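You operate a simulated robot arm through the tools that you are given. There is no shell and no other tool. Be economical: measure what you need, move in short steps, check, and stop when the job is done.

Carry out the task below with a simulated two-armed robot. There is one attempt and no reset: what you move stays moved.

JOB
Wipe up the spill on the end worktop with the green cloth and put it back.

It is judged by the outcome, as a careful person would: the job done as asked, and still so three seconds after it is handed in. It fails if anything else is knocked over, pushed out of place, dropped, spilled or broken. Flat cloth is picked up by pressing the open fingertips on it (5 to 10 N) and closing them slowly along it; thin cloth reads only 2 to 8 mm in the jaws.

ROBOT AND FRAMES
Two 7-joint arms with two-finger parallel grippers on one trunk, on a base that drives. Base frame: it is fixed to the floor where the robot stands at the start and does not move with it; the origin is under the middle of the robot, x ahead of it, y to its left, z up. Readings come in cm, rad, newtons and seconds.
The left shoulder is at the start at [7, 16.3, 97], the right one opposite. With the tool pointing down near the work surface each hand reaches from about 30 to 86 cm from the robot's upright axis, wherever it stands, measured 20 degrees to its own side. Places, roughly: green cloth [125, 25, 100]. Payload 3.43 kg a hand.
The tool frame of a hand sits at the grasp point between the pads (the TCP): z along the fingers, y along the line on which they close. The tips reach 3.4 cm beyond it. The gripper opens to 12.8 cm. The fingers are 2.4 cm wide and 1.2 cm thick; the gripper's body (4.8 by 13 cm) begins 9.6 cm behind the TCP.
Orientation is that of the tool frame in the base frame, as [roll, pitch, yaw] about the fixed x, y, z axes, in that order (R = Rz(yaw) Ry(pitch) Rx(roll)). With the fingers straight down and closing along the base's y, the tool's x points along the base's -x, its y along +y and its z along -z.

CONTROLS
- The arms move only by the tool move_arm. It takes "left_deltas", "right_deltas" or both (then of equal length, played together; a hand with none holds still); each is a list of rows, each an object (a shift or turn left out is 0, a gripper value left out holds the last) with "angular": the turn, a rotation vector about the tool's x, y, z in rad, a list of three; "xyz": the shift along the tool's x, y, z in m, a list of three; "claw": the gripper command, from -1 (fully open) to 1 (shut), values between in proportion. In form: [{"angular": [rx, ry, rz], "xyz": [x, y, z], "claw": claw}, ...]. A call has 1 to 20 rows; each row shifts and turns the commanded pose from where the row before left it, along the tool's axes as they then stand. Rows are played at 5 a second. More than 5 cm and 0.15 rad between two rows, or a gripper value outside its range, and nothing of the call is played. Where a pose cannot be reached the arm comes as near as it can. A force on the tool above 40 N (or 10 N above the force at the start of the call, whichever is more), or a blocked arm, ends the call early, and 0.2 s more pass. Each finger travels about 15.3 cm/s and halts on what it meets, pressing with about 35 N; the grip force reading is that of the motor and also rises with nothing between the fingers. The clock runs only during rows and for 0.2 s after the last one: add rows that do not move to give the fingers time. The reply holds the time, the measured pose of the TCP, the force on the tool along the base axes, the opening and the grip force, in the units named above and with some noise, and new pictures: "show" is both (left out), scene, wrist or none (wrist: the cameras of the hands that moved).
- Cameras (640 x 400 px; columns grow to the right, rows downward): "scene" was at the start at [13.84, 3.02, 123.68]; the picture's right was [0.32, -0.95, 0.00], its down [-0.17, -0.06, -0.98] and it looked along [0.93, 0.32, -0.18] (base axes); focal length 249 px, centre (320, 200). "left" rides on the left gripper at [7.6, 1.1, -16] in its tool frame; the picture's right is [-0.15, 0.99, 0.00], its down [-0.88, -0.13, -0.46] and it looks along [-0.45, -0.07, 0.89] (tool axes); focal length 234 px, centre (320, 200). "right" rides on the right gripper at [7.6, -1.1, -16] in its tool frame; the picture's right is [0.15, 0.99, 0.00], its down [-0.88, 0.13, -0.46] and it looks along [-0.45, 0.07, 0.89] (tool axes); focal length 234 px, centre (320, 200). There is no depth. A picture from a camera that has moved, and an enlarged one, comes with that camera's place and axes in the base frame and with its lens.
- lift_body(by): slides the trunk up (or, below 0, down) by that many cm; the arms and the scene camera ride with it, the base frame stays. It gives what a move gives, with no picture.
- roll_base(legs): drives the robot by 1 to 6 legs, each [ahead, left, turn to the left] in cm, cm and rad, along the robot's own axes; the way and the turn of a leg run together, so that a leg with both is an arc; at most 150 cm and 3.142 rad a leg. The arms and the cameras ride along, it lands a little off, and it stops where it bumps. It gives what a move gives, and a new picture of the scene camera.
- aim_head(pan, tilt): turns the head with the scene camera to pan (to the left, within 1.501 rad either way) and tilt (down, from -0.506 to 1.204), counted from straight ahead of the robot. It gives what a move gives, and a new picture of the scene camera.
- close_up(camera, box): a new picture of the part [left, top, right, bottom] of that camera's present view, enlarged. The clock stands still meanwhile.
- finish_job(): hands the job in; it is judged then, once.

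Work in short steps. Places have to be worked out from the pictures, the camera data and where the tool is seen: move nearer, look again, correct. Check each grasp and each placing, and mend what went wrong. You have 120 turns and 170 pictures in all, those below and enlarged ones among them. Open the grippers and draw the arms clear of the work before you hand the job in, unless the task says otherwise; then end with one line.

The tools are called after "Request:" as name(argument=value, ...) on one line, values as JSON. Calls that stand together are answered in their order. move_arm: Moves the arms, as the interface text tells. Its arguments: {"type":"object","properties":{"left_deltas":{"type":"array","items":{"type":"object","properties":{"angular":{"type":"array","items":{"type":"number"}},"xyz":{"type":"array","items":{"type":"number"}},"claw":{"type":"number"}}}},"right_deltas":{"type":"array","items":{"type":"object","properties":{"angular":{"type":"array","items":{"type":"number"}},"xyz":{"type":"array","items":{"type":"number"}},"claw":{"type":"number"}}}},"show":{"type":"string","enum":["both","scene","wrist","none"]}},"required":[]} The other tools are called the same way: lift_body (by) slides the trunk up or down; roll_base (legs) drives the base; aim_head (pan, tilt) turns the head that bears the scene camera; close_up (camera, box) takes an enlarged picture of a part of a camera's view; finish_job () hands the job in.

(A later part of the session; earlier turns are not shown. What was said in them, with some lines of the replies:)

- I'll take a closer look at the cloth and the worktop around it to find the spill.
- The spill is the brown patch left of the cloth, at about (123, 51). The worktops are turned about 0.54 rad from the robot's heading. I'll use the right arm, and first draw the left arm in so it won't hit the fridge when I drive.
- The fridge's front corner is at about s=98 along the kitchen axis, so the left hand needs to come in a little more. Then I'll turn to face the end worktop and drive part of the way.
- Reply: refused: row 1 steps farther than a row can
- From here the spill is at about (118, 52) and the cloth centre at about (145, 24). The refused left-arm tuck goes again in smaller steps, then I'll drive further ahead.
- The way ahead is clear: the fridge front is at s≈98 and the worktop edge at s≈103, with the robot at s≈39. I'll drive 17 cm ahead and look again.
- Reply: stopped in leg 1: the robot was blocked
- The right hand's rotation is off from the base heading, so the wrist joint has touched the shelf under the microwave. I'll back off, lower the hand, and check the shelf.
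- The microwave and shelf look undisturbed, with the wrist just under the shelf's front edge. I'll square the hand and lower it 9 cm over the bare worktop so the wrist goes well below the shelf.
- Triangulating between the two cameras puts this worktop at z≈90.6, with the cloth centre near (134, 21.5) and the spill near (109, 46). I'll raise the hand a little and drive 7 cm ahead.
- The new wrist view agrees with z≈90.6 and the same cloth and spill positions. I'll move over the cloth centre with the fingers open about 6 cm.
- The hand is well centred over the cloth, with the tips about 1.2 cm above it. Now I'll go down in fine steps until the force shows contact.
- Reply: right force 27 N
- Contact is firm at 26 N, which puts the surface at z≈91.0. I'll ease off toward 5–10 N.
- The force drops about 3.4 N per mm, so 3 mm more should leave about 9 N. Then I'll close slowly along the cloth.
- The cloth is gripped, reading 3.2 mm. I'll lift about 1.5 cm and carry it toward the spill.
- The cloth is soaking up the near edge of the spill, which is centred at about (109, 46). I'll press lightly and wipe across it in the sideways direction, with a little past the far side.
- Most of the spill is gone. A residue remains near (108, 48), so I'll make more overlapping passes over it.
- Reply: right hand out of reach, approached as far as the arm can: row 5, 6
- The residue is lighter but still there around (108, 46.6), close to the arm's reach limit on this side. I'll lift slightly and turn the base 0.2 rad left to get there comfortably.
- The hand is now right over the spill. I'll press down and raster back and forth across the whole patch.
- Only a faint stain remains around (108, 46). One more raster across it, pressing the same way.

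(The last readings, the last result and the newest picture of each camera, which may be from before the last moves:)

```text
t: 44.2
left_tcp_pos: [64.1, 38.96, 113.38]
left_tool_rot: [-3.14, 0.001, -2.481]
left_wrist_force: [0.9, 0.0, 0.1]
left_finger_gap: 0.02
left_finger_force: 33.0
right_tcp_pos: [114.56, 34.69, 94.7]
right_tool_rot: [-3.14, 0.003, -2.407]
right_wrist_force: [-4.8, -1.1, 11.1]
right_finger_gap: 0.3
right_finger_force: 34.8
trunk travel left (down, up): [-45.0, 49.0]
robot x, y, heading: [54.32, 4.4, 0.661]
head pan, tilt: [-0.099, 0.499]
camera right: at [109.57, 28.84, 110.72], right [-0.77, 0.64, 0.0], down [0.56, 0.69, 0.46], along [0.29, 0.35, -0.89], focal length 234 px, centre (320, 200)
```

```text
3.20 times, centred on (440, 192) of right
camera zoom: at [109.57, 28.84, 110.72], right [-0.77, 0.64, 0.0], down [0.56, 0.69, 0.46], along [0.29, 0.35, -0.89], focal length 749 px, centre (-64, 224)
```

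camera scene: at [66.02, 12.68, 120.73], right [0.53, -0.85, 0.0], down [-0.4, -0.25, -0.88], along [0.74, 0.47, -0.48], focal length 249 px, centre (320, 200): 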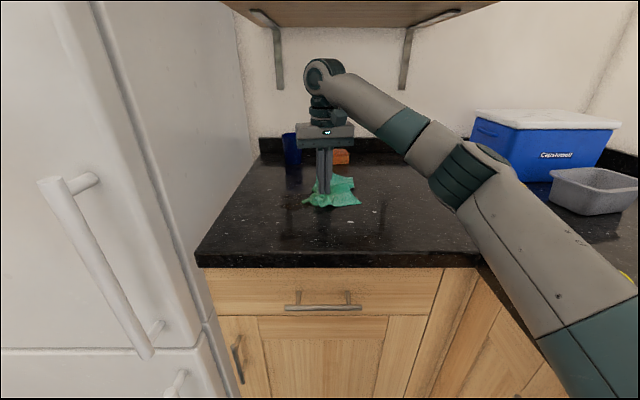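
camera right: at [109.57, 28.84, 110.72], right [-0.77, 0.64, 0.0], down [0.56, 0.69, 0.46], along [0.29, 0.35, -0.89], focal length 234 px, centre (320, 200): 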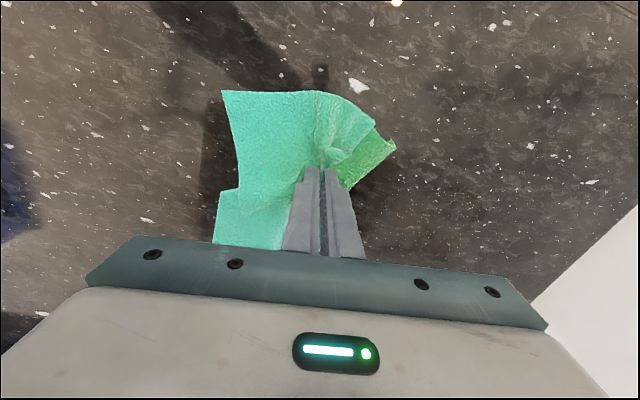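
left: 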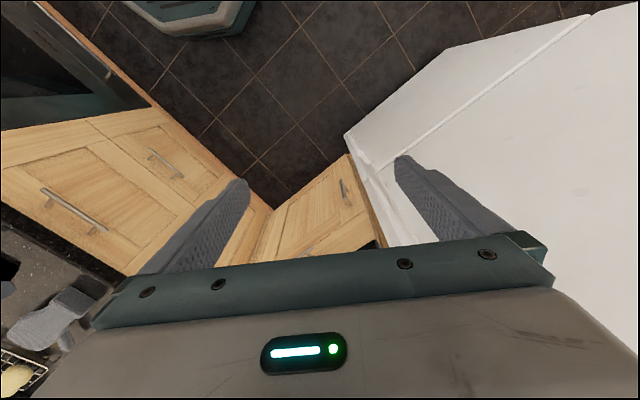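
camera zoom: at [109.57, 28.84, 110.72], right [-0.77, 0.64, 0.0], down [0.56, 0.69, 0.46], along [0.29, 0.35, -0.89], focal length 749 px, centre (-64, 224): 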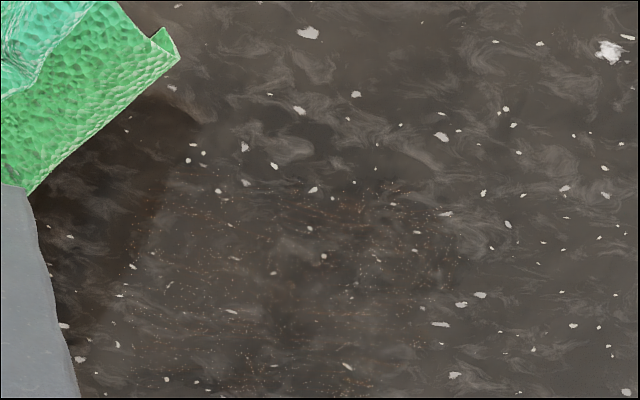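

Only faint speckles remain in a patch centred on about (108.5, 45). I'll do another raster over it in both directions.

Request:
move_arm(right_deltas=[{"xyz": [-0.03, 0.03, 0]}, {"xyz": [-0.04, 0.03, 0]}, {"xyz": [0, 0.04, 0]}, {"xyz": [0, 0.04, 0]}, {"xyz": [0, 0.03, 0]}, {"xyz": [0.02, 0, 0]}, {"xyz": [0, -0.04, 0]}, {"xyz": [0, -0.04, 0]}, {"xyz": [0, -0.03, 0]}, {"xyz": [0.02, 0, 0]}, {"xyz": [0, 0.04, 0]}, {"xyz": [0, 0.04, 0]}, {"xyz": [0, 0.03, 0]}, {"xyz": [0.02, 0, 0]}, {"xyz": [0, -0.04, 0]}, {"xyz": [0, -0.04, 0]}, {"xyz": [0, -0.03, 0]}, {"xyz": [0.02, 0, 0]}, {"xyz": [0, 0.04, 0]}, {"xyz": [0, 0.04, 0]}], show="none")

Request:
move_arm(right_deltas=[{"xyz": [0.01, 0.025, 0]}, {"xyz": [-0.04, 0, 0]}, {"xyz": [-0.04, 0, 0]}, {"xyz": [-0.03, 0, 0]}, {"xyz": [0, -0.025, 0]}, {"xyz": [0.04, 0, 0]}, {"xyz": [0.04, 0, 0]}, {"xyz": [0.03, 0, 0]}, {"xyz": [0, -0.025, 0]}, {"xyz": [-0.04, 0, 0]}, {"xyz": [-0.04, 0, 0]}, {"xyz": [-0.03, 0, 0]}, {"xyz": [0, -0.025, 0]}, {"xyz": [0.04, 0, 0]}, {"xyz": [0.04, 0, 0]}, {"xyz": [0.03, -0.02, 0]}, {"xyz": [-0.04, -0.02, 0]}, {"xyz": [-0.01, -0.045, 0]}, {"xyz": [-0.01, -0.045, 0]}, {}], show="wrist")

Request:
close_up(camera="right", box=[340, 110, 580, 260])

```text
t: 48.4
left_tcp_pos: [64.18, 38.91, 113.32]
left_tool_rot: [-3.138, 0.002, -2.481]
left_wrist_force: [0.4, -0.1, 0.1]
left_finger_gap: 0.01
left_finger_force: 32.6
right_tcp_pos: [104.3, 44.4, 94.66]
right_tool_rot: [-3.141, 0.002, -2.406]
right_wrist_force: [1.7, -3.1, 14.3]
right_finger_gap: 0.3
right_finger_force: 34.9
trunk travel left (down, up): [-45.0, 49.0]
robot x, y, heading: [54.7, 4.75, 0.658]
head pan, tilt: [-0.099, 0.499]
```

```text
t: 52.6
left_tcp_pos: [64.15, 39.02, 113.28]
left_tool_rot: [-3.139, 0.001, -2.483]
left_wrist_force: [0.3, -0.4, 0.2]
left_finger_gap: 0.0
left_finger_force: 33.0
right_tcp_pos: [120.3, 34.52, 94.68]
right_tool_rot: [-3.14, 0.002, -2.409]
right_wrist_force: [-1.9, -0.3, 9.1]
right_finger_gap: 0.28
right_finger_force: 35.0
trunk travel left (down, up): [-45.0, 49.0]
robot x, y, heading: [54.48, 4.64, 0.661]
head pan, tilt: [-0.099, 0.499]
camera right: at [115.37, 28.47, 110.71], right [-0.77, 0.64, 0.0], down [0.57, 0.69, 0.46], along [0.29, 0.35, -0.89], focal length 234 px, centre (320, 200)
```

right: 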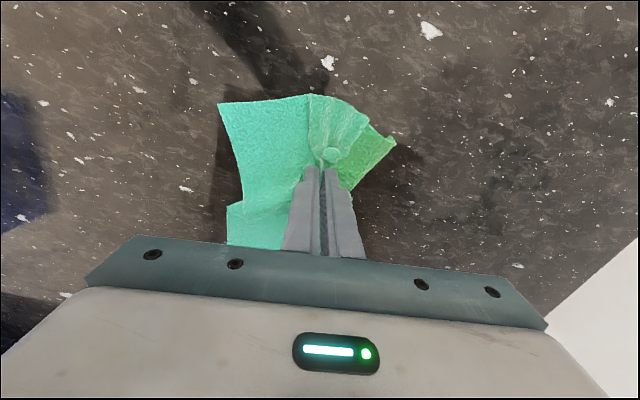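

```text
2.67 times, centred on (460, 185) of right
camera zoom: at [115.37, 28.47, 110.71], right [-0.77, 0.64, 0.0], down [0.57, 0.69, 0.46], along [0.29, 0.35, -0.89], focal length 624 px, centre (-53, 240)
```

zoom: 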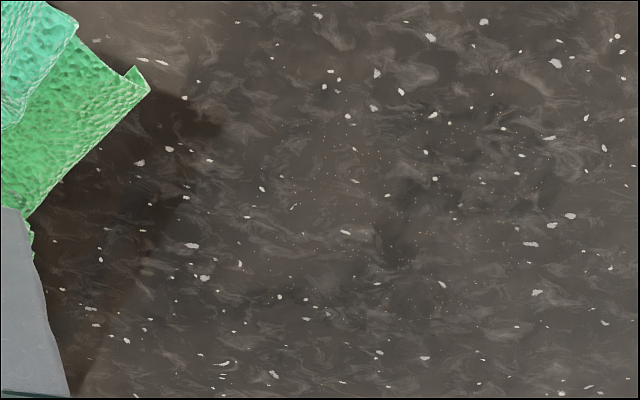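

The patch is almost invisible now. I'll give it one last double raster to be sure.

Request:
move_arm(right_deltas=[{"xyz": [-0.01, 0.045, 0]}, {"xyz": [-0.02, 0.045, 0]}, {"xyz": [0, 0.04, 0]}, {"xyz": [0, 0.04, 0]}, {"xyz": [0, 0.03, 0]}, {"xyz": [0.02, 0, 0]}, {"xyz": [0, -0.04, 0]}, {"xyz": [0, -0.04, 0]}, {"xyz": [0, -0.03, 0]}, {"xyz": [0.02, 0, 0]}, {"xyz": [0, 0.04, 0]}, {"xyz": [0, 0.04, 0]}, {"xyz": [0, 0.03, 0]}, {"xyz": [0.02, 0, 0]}, {"xyz": [0, -0.04, 0]}, {"xyz": [0, -0.04, 0]}, {"xyz": [0, -0.03, 0]}, {"xyz": [0.02, 0, 0]}, {"xyz": [0, 0.04, 0]}, {"xyz": [0, 0.04, 0]}], show="none")

Request:
move_arm(right_deltas=[{"xyz": [0.01, 0.025, 0]}, {"xyz": [-0.04, 0, 0]}, {"xyz": [-0.04, 0, 0]}, {"xyz": [-0.03, 0, 0]}, {"xyz": [0, -0.025, 0]}, {"xyz": [0.04, 0, 0]}, {"xyz": [0.04, 0, 0]}, {"xyz": [0.03, 0, 0]}, {"xyz": [0, -0.025, 0]}, {"xyz": [-0.04, 0, 0]}, {"xyz": [-0.04, 0, 0]}, {"xyz": [-0.03, 0, 0]}, {"xyz": [0, -0.025, 0]}, {"xyz": [0.04, 0, 0]}, {"xyz": [0.04, 0, 0]}, {"xyz": [0.03, -0.02, 0]}, {"xyz": [-0.04, -0.02, 0]}, {"xyz": [-0.01, -0.045, 0]}, {"xyz": [-0.01, -0.045, 0]}, {}], show="none")

Request:
close_up(camera="right", box=[340, 110, 580, 260])

```text
t: 56.8
left_tcp_pos: [64.21, 38.95, 113.32]
left_tool_rot: [-3.141, 0.004, -2.483]
left_wrist_force: [0.7, -0.2, 0.0]
left_finger_gap: 0.02
left_finger_force: 32.6
right_tcp_pos: [105.12, 43.76, 94.69]
right_tool_rot: [-3.142, 0.001, -2.408]
right_wrist_force: [4.2, -3.5, 22.7]
right_finger_gap: 0.28
right_finger_force: 35.1
trunk travel left (down, up): [-45.0, 49.0]
robot x, y, heading: [54.65, 4.77, 0.655]
head pan, tilt: [-0.099, 0.499]
```

```text
t: 61.0
left_tcp_pos: [63.93, 39.07, 113.37]
left_tool_rot: [-3.139, 0.003, -2.482]
left_wrist_force: [-0.1, -0.1, 0.2]
left_finger_gap: 0.0
left_finger_force: 32.6
right_tcp_pos: [120.9, 33.82, 94.66]
right_tool_rot: [-3.141, 0.004, -2.407]
right_wrist_force: [-4.5, 1.3, 19.2]
right_finger_gap: 0.29
right_finger_force: 35.1
trunk travel left (down, up): [-45.0, 49.0]
robot x, y, heading: [54.27, 4.82, 0.659]
head pan, tilt: [-0.099, 0.499]
```

```text
2.67 times, centred on (460, 185) of right
camera zoom: at [115.98, 27.89, 110.66], right [-0.77, 0.64, 0.0], down [0.56, 0.69, 0.46], along [0.29, 0.35, -0.89], focal length 624 px, centre (-53, 240)
```

zoom: 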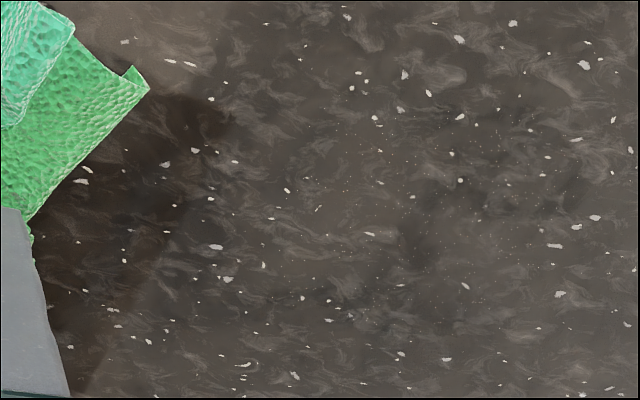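

The spill is gone. Now to put the cloth back: I'll lift it slightly and turn the base back 0.2 rad, which swings the hand toward the cloth's original place.

Request:
move_arm(right_deltas=[{"xyz": [0, 0, -0.015]}, {}], show="none")

Request:
roll_base(legs=[[0, 0, -0.2]])

Request:
close_up(camera="right", box=[0, 0, 640, 400])

```text
t: 61.6
left_tcp_pos: [64.26, 39.22, 113.41]
left_tool_rot: [-3.141, 0.0, -2.482]
left_wrist_force: [0.3, -0.1, 0.2]
left_finger_gap: 0.05
left_finger_force: 33.3
right_tcp_pos: [121.03, 33.81, 95.93]
right_tool_rot: [-3.14, -0.001, -2.408]
right_wrist_force: [0.6, 1.1, 0.2]
right_finger_gap: 0.28
right_finger_force: 35.0
trunk travel left (down, up): [-45.0, 49.0]
robot x, y, heading: [54.78, 4.99, 0.662]
head pan, tilt: [-0.099, 0.499]
```

```text
t: 62.8
left_tcp_pos: [70.9, 36.49, 113.41]
left_tool_rot: [-3.141, 0.001, -2.68]
left_wrist_force: [0.5, 0.9, -0.2]
left_finger_gap: 0.01
left_finger_force: 33.0
right_tcp_pos: [125.57, 20.0, 96.04]
right_tool_rot: [3.141, -0.003, -2.608]
right_wrist_force: [-0.4, -0.9, 0.2]
right_finger_gap: 0.31
right_finger_force: 34.7
trunk travel left (down, up): [-45.0, 49.0]
robot x, y, heading: [54.74, 4.74, 0.458]
head pan, tilt: [-0.099, 0.499]
camera scene: at [67.56, 10.2, 120.7], right [0.35, -0.94, 0.0], down [-0.45, -0.17, -0.88], along [0.82, 0.31, -0.48], focal length 249 px, centre (320, 200)
```

scene: 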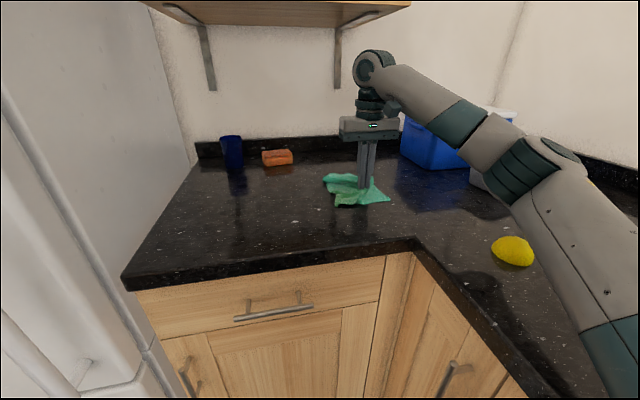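

```text
1.00 times, centred on (320, 200) of right
camera zoom: at [119.58, 15.22, 112.07], right [-0.63, 0.78, 0.0], down [0.69, 0.56, 0.46], along [0.35, 0.29, -0.89], focal length 234 px, centre (320, 200)
```

zoom: 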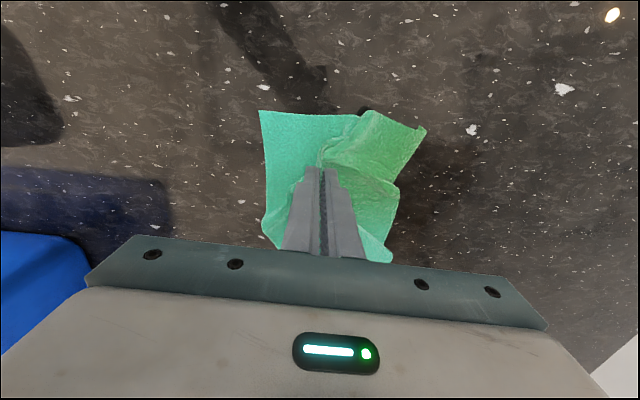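

The cloth still spreads out around the grip point. I'll shift to the original grip position, lower to just touching, and open slowly to spread it.

Request:
move_arm(right_deltas=[{"xyz": [0, 0, -0.02]}, {"xyz": [-0.02, -0.02, 0]}, {"xyz": [-0.03, -0.02, 0]}, {"xyz": [-0.02, 0, 0]}, {"xyz": [0.014, 0.011, 0.018]}, {"xyz": [0, 0, 0.012]}, {}], show="wrist")

```text
t: 64.4
left_tcp_pos: [70.72, 36.42, 113.38]
left_tool_rot: [-3.141, 0.002, -2.681]
left_wrist_force: [-0.7, -0.3, 0.5]
left_finger_gap: 0.01
left_finger_force: 33.1
right_tcp_pos: [131.79, 20.6, 95.08]
right_tool_rot: [-3.14, 0.001, -2.606]
right_wrist_force: [0.7, -0.4, 6.7]
right_finger_gap: 0.28
right_finger_force: 34.9
trunk travel left (down, up): [-45.0, 49.0]
robot x, y, heading: [54.47, 5.02, 0.456]
head pan, tilt: [-0.099, 0.499]
camera right: at [125.75, 15.67, 111.06], right [-0.63, 0.78, 0.0], down [0.69, 0.56, 0.46], along [0.36, 0.29, -0.89], focal length 234 px, centre (320, 200)
```

right: 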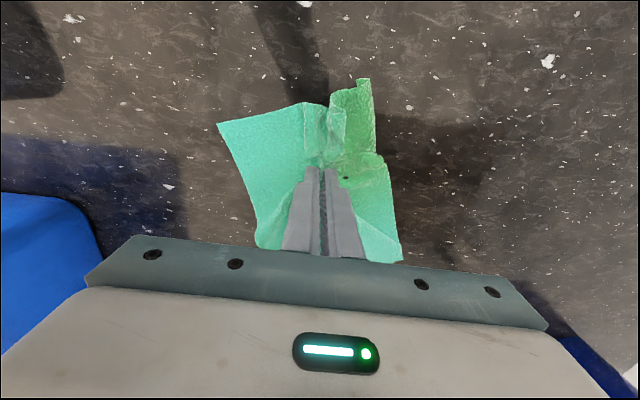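

The cloth is back at its original grip point with light contact of 7 N. I'll open slowly so the fingers spread the fold, then lift.

Request:
move_arm(right_deltas=[{"claw": 0.9}, {"claw": 0.75}, {"claw": 0.6}, {"claw": 0.45}, {"claw": 0.3}, {"claw": 0.15}, {"claw": 0.0}, {"claw": -0.15}, {"xyz": [0, 0, -0.01]}, {"xyz": [0, 0, -0.02]}, {}])

```text
t: 66.8
left_tcp_pos: [70.92, 36.39, 113.38]
left_tool_rot: [3.141, 0.001, -2.68]
left_wrist_force: [-0.3, 0.6, 0.6]
left_finger_gap: 0.0
left_finger_force: 33.0
right_tcp_pos: [131.88, 20.59, 97.96]
right_tool_rot: [3.14, -0.001, -2.608]
right_wrist_force: [0.8, -0.7, 0.1]
right_finger_gap: 7.37
right_finger_force: 0.0
trunk travel left (down, up): [-45.0, 49.0]
robot x, y, heading: [54.41, 4.65, 0.464]
head pan, tilt: [-0.099, 0.499]
camera scene: at [67.59, 10.23, 120.69], right [0.35, -0.94, 0.0], down [-0.45, -0.17, -0.88], along [0.82, 0.31, -0.48], focal length 249 px, centre (320, 200)
camera right: at [125.94, 15.72, 113.95], right [-0.63, 0.78, 0.0], down [0.69, 0.56, 0.46], along [0.35, 0.29, -0.89], focal length 234 px, centre (320, 200)
```

scene: 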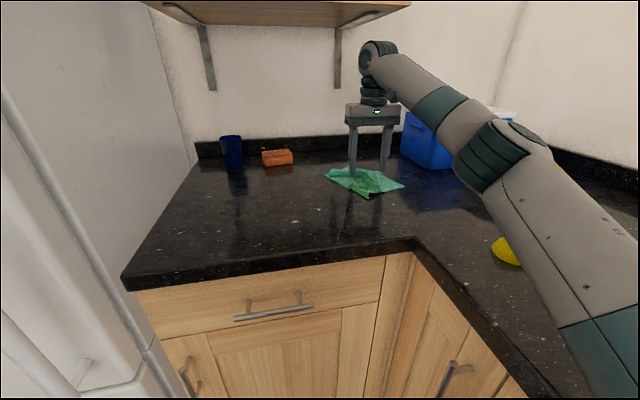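
right: 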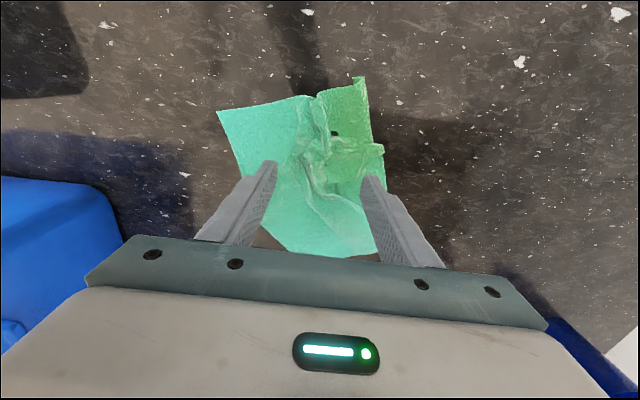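

The cloth is released in its place but rumpled. I'll draw the hand back to see how it lies.

Request:
move_arm(right_deltas=[{"xyz": [0.04, 0, 0]}, {"xyz": [0.04, 0, 0]}, {"xyz": [0.04, 0, 0]}, {"xyz": [0.03, 0, -0.02]}, {}])

Request:
close_up(camera="right", box=[180, 80, 500, 280])

Request:
close_up(camera="scene", box=[280, 130, 440, 230])

```text
t: 68.0
left_tcp_pos: [70.88, 36.59, 113.32]
left_tool_rot: [3.141, -0.001, -2.681]
left_wrist_force: [0.6, -0.3, 0.4]
left_finger_gap: 0.0
left_finger_force: 32.7
right_tcp_pos: [119.04, 12.77, 100.22]
right_tool_rot: [-3.139, -0.002, -2.608]
right_wrist_force: [0.1, -0.4, -0.9]
right_finger_gap: 7.36
right_finger_force: 0.0
trunk travel left (down, up): [-45.0, 49.0]
robot x, y, heading: [54.76, 5.34, 0.457]
head pan, tilt: [-0.099, 0.499]
camera scene: at [67.6, 10.28, 120.68], right [0.35, -0.94, 0.0], down [-0.45, -0.17, -0.88], along [0.82, 0.31, -0.48], focal length 249 px, centre (320, 200)
camera right: at [113.04, 7.96, 116.14], right [-0.63, 0.78, 0.0], down [0.69, 0.56, 0.45], along [0.35, 0.29, -0.89], focal length 234 px, centre (320, 200)
```

scene: 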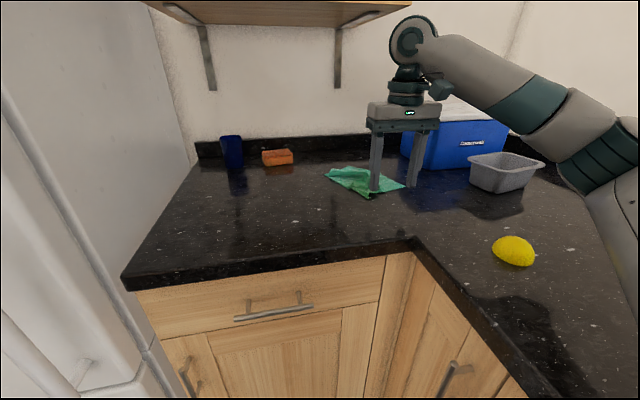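
right: 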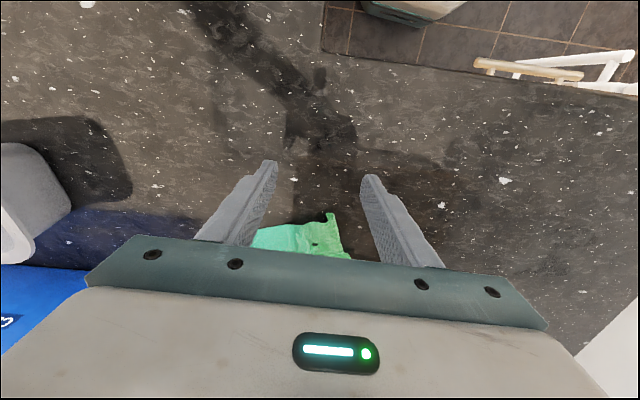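

```text
2.00 times, centred on (340, 180) of right
camera zoom: at [113.04, 7.96, 116.14], right [-0.63, 0.78, 0.0], down [0.69, 0.56, 0.45], along [0.35, 0.29, -0.89], focal length 468 px, centre (280, 240)
```

zoom: 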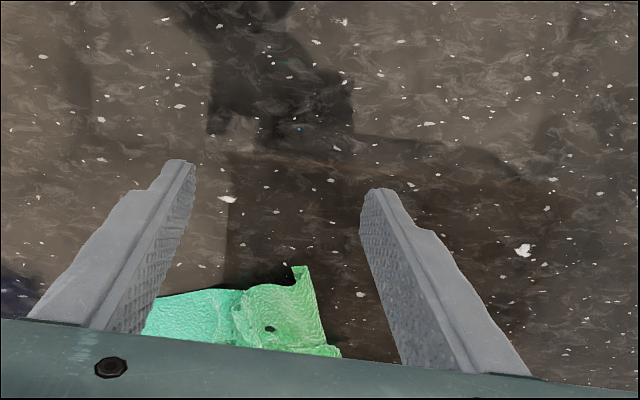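

```text
4.00 times, centred on (360, 180) of scene
camera zoom: at [67.6, 10.28, 120.68], right [0.35, -0.94, 0.0], down [-0.45, -0.17, -0.88], along [0.82, 0.31, -0.48], focal length 997 px, centre (160, 280)
```

zoom: 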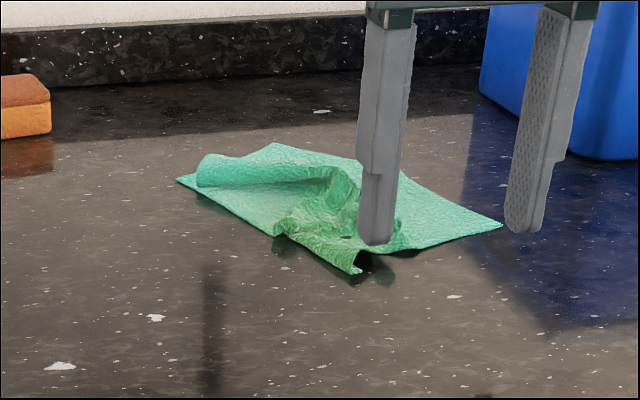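

The cloth lies within about 1.5 cm of its original centre, rumpled but in its place. I'll back the robot away from the worktop and check everything: the spill area, the shelf and microwave, and the neighbouring items.

Request:
roll_base(legs=[[-30, 0, 0]])

Request:
close_up(camera="scene", box=[160, 60, 480, 260])

Request:
aim_head(pan=0.05, tilt=0.0)

```text
t: 70.0
left_tcp_pos: [43.6, 23.37, 113.27]
left_tool_rot: [-3.139, 0.0, -2.687]
left_wrist_force: [0.2, -1.3, 0.5]
left_finger_gap: 0.0
left_finger_force: 33.2
right_tcp_pos: [91.71, -0.68, 100.29]
right_tool_rot: [-3.141, -0.002, -2.611]
right_wrist_force: [0.5, -0.1, 0.3]
right_finger_gap: 7.35
right_finger_force: 0.1
trunk travel left (down, up): [-45.0, 49.0]
robot x, y, heading: [27.27, -8.29, 0.455]
head pan, tilt: [-0.099, 0.499]
camera scene: at [40.17, -2.87, 120.7], right [0.35, -0.94, 0.0], down [-0.45, -0.17, -0.88], along [0.82, 0.3, -0.48], focal length 249 px, centre (320, 200)
```

scene: 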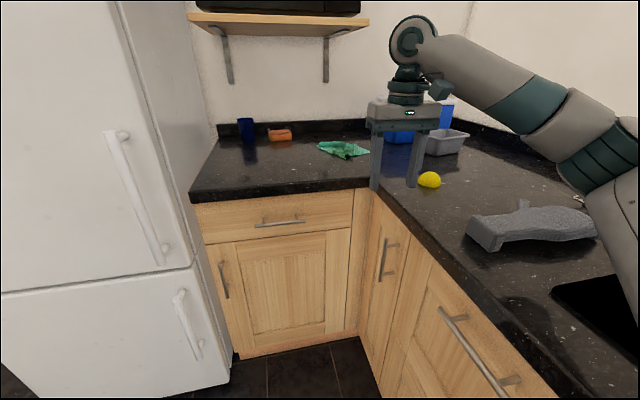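

```text
2.00 times, centred on (320, 160) of scene
camera zoom: at [40.17, -2.87, 120.7], right [0.35, -0.94, 0.0], down [-0.45, -0.17, -0.88], along [0.82, 0.3, -0.48], focal length 499 px, centre (320, 280)
```

zoom: 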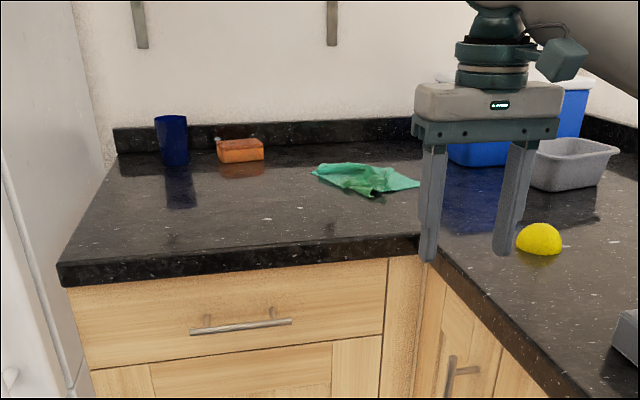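

```text
t: 71.0
left_tcp_pos: [43.61, 23.45, 113.31]
left_tool_rot: [-3.141, 0.0, -2.689]
left_wrist_force: [0.4, 0.4, -0.2]
left_finger_gap: 0.0
left_finger_force: 32.7
right_tcp_pos: [91.61, -0.62, 100.21]
right_tool_rot: [-3.138, -0.001, -2.613]
right_wrist_force: [0.4, 1.0, -0.6]
right_finger_gap: 7.35
right_finger_force: 0.2
trunk travel left (down, up): [-45.0, 49.0]
robot x, y, heading: [27.32, -8.02, 0.454]
head pan, tilt: [0.051, 0.0]
camera scene: at [39.54, -1.7, 125.31], right [0.48, -0.88, 0.0], down [0.0, 0.0, -1.0], along [0.88, 0.48, 0.0], focal length 249 px, centre (320, 200)
```

scene: 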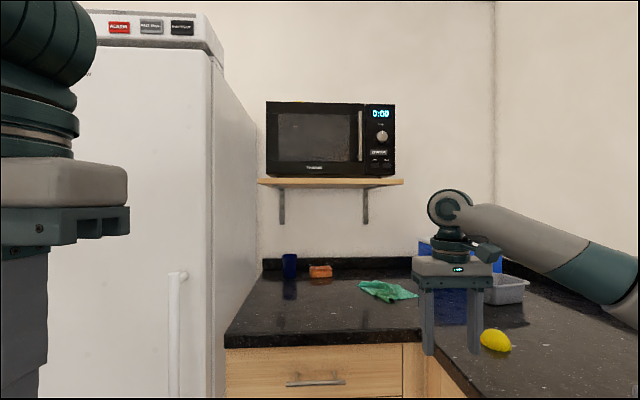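

Everything on the worktop stands as it did. A yellow item lay on top of the microwave at the start, so I'll raise the trunk for a view from above to check it, the spill area and the cloth.

Request:
lift_body(by=40)

Request:
aim_head(pan=0.1, tilt=0.4)

Request:
close_up(camera="scene", box=[220, 180, 460, 330])

```text
t: 74.8
left_tcp_pos: [43.7, 23.45, 153.29]
left_tool_rot: [3.141, 0.0, -2.687]
left_wrist_force: [-0.1, -1.1, 0.5]
left_finger_gap: 0.02
left_finger_force: 32.7
right_tcp_pos: [91.71, -0.69, 140.21]
right_tool_rot: [-3.141, -0.001, -2.612]
right_wrist_force: [-0.3, -0.9, -0.4]
right_finger_gap: 7.36
right_finger_force: 0.0
trunk travel left (down, up): [-85.0, 9.0]
robot x, y, heading: [27.13, -8.1, 0.458]
head pan, tilt: [0.051, 0.0]
```

```text
t: 75.7
left_tcp_pos: [43.65, 23.25, 153.35]
left_tool_rot: [-3.141, 0.002, -2.688]
left_wrist_force: [0.4, 0.4, 0.2]
left_finger_gap: 0.02
left_finger_force: 32.5
right_tcp_pos: [91.66, -0.63, 140.15]
right_tool_rot: [-3.141, 0.0, -2.614]
right_wrist_force: [0.7, 0.1, -0.6]
right_finger_gap: 7.36
right_finger_force: 0.1
trunk travel left (down, up): [-85.0, 9.0]
robot x, y, heading: [27.09, -8.36, 0.451]
head pan, tilt: [0.099, 0.4]
camera scene: at [39.56, -1.18, 161.62], right [0.52, -0.85, 0.0], down [-0.33, -0.2, -0.92], along [0.78, 0.48, -0.39], focal length 249 px, centre (320, 200)
```

scene: 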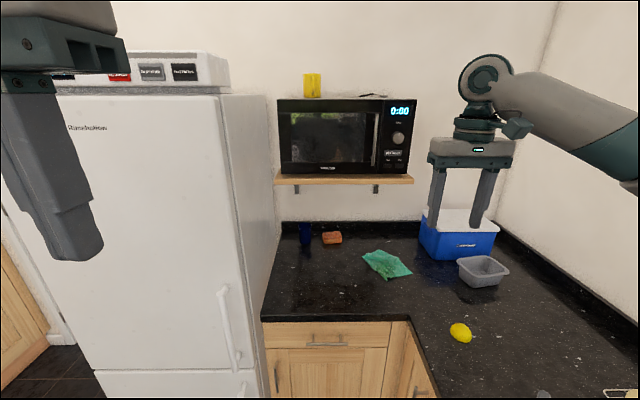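

```text
2.67 times, centred on (340, 255) of scene
camera zoom: at [39.56, -1.18, 161.62], right [0.52, -0.85, 0.0], down [-0.33, -0.2, -0.92], along [0.78, 0.48, -0.39], focal length 665 px, centre (267, 53)
```

zoom: 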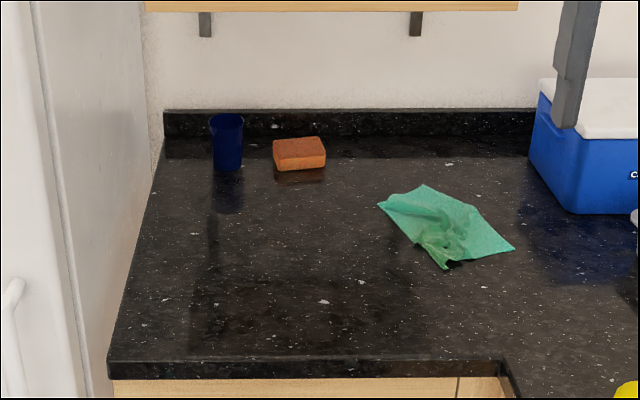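

The spill is gone and the cloth is back in its place. The cup, sponge and items on the microwave are undisturbed. I'll open both grippers fully and hand in.

Request:
move_arm(left_deltas=[{"claw": -1}, {}, {}, {}], right_deltas=[{"claw": -1}, {}, {}, {}], show="none")

Request:
finish_job()

```text
t: 76.7
left_tcp_pos: [43.7, 23.41, 153.43]
left_tool_rot: [3.141, -0.001, -2.687]
left_wrist_force: [0.1, -0.1, 0.6]
left_finger_gap: 12.8
left_finger_force: 0.1
right_tcp_pos: [91.72, -0.53, 140.24]
right_tool_rot: [-3.141, -0.001, -2.611]
right_wrist_force: [-0.9, 0.4, 0.3]
right_finger_gap: 12.79
right_finger_force: 0.1
trunk travel left (down, up): [-85.0, 9.0]
robot x, y, heading: [27.23, -8.13, 0.456]
head pan, tilt: [0.099, 0.4]
```

```text
The job is handed in.
```

I wiped up the spill with the green cloth and put the cloth back within about 1.5 cm of where it lay, though it is rumpled rather than flat; the right wrist bumped the microwave shelf once on the way in, but nothing was moved or knocked over.
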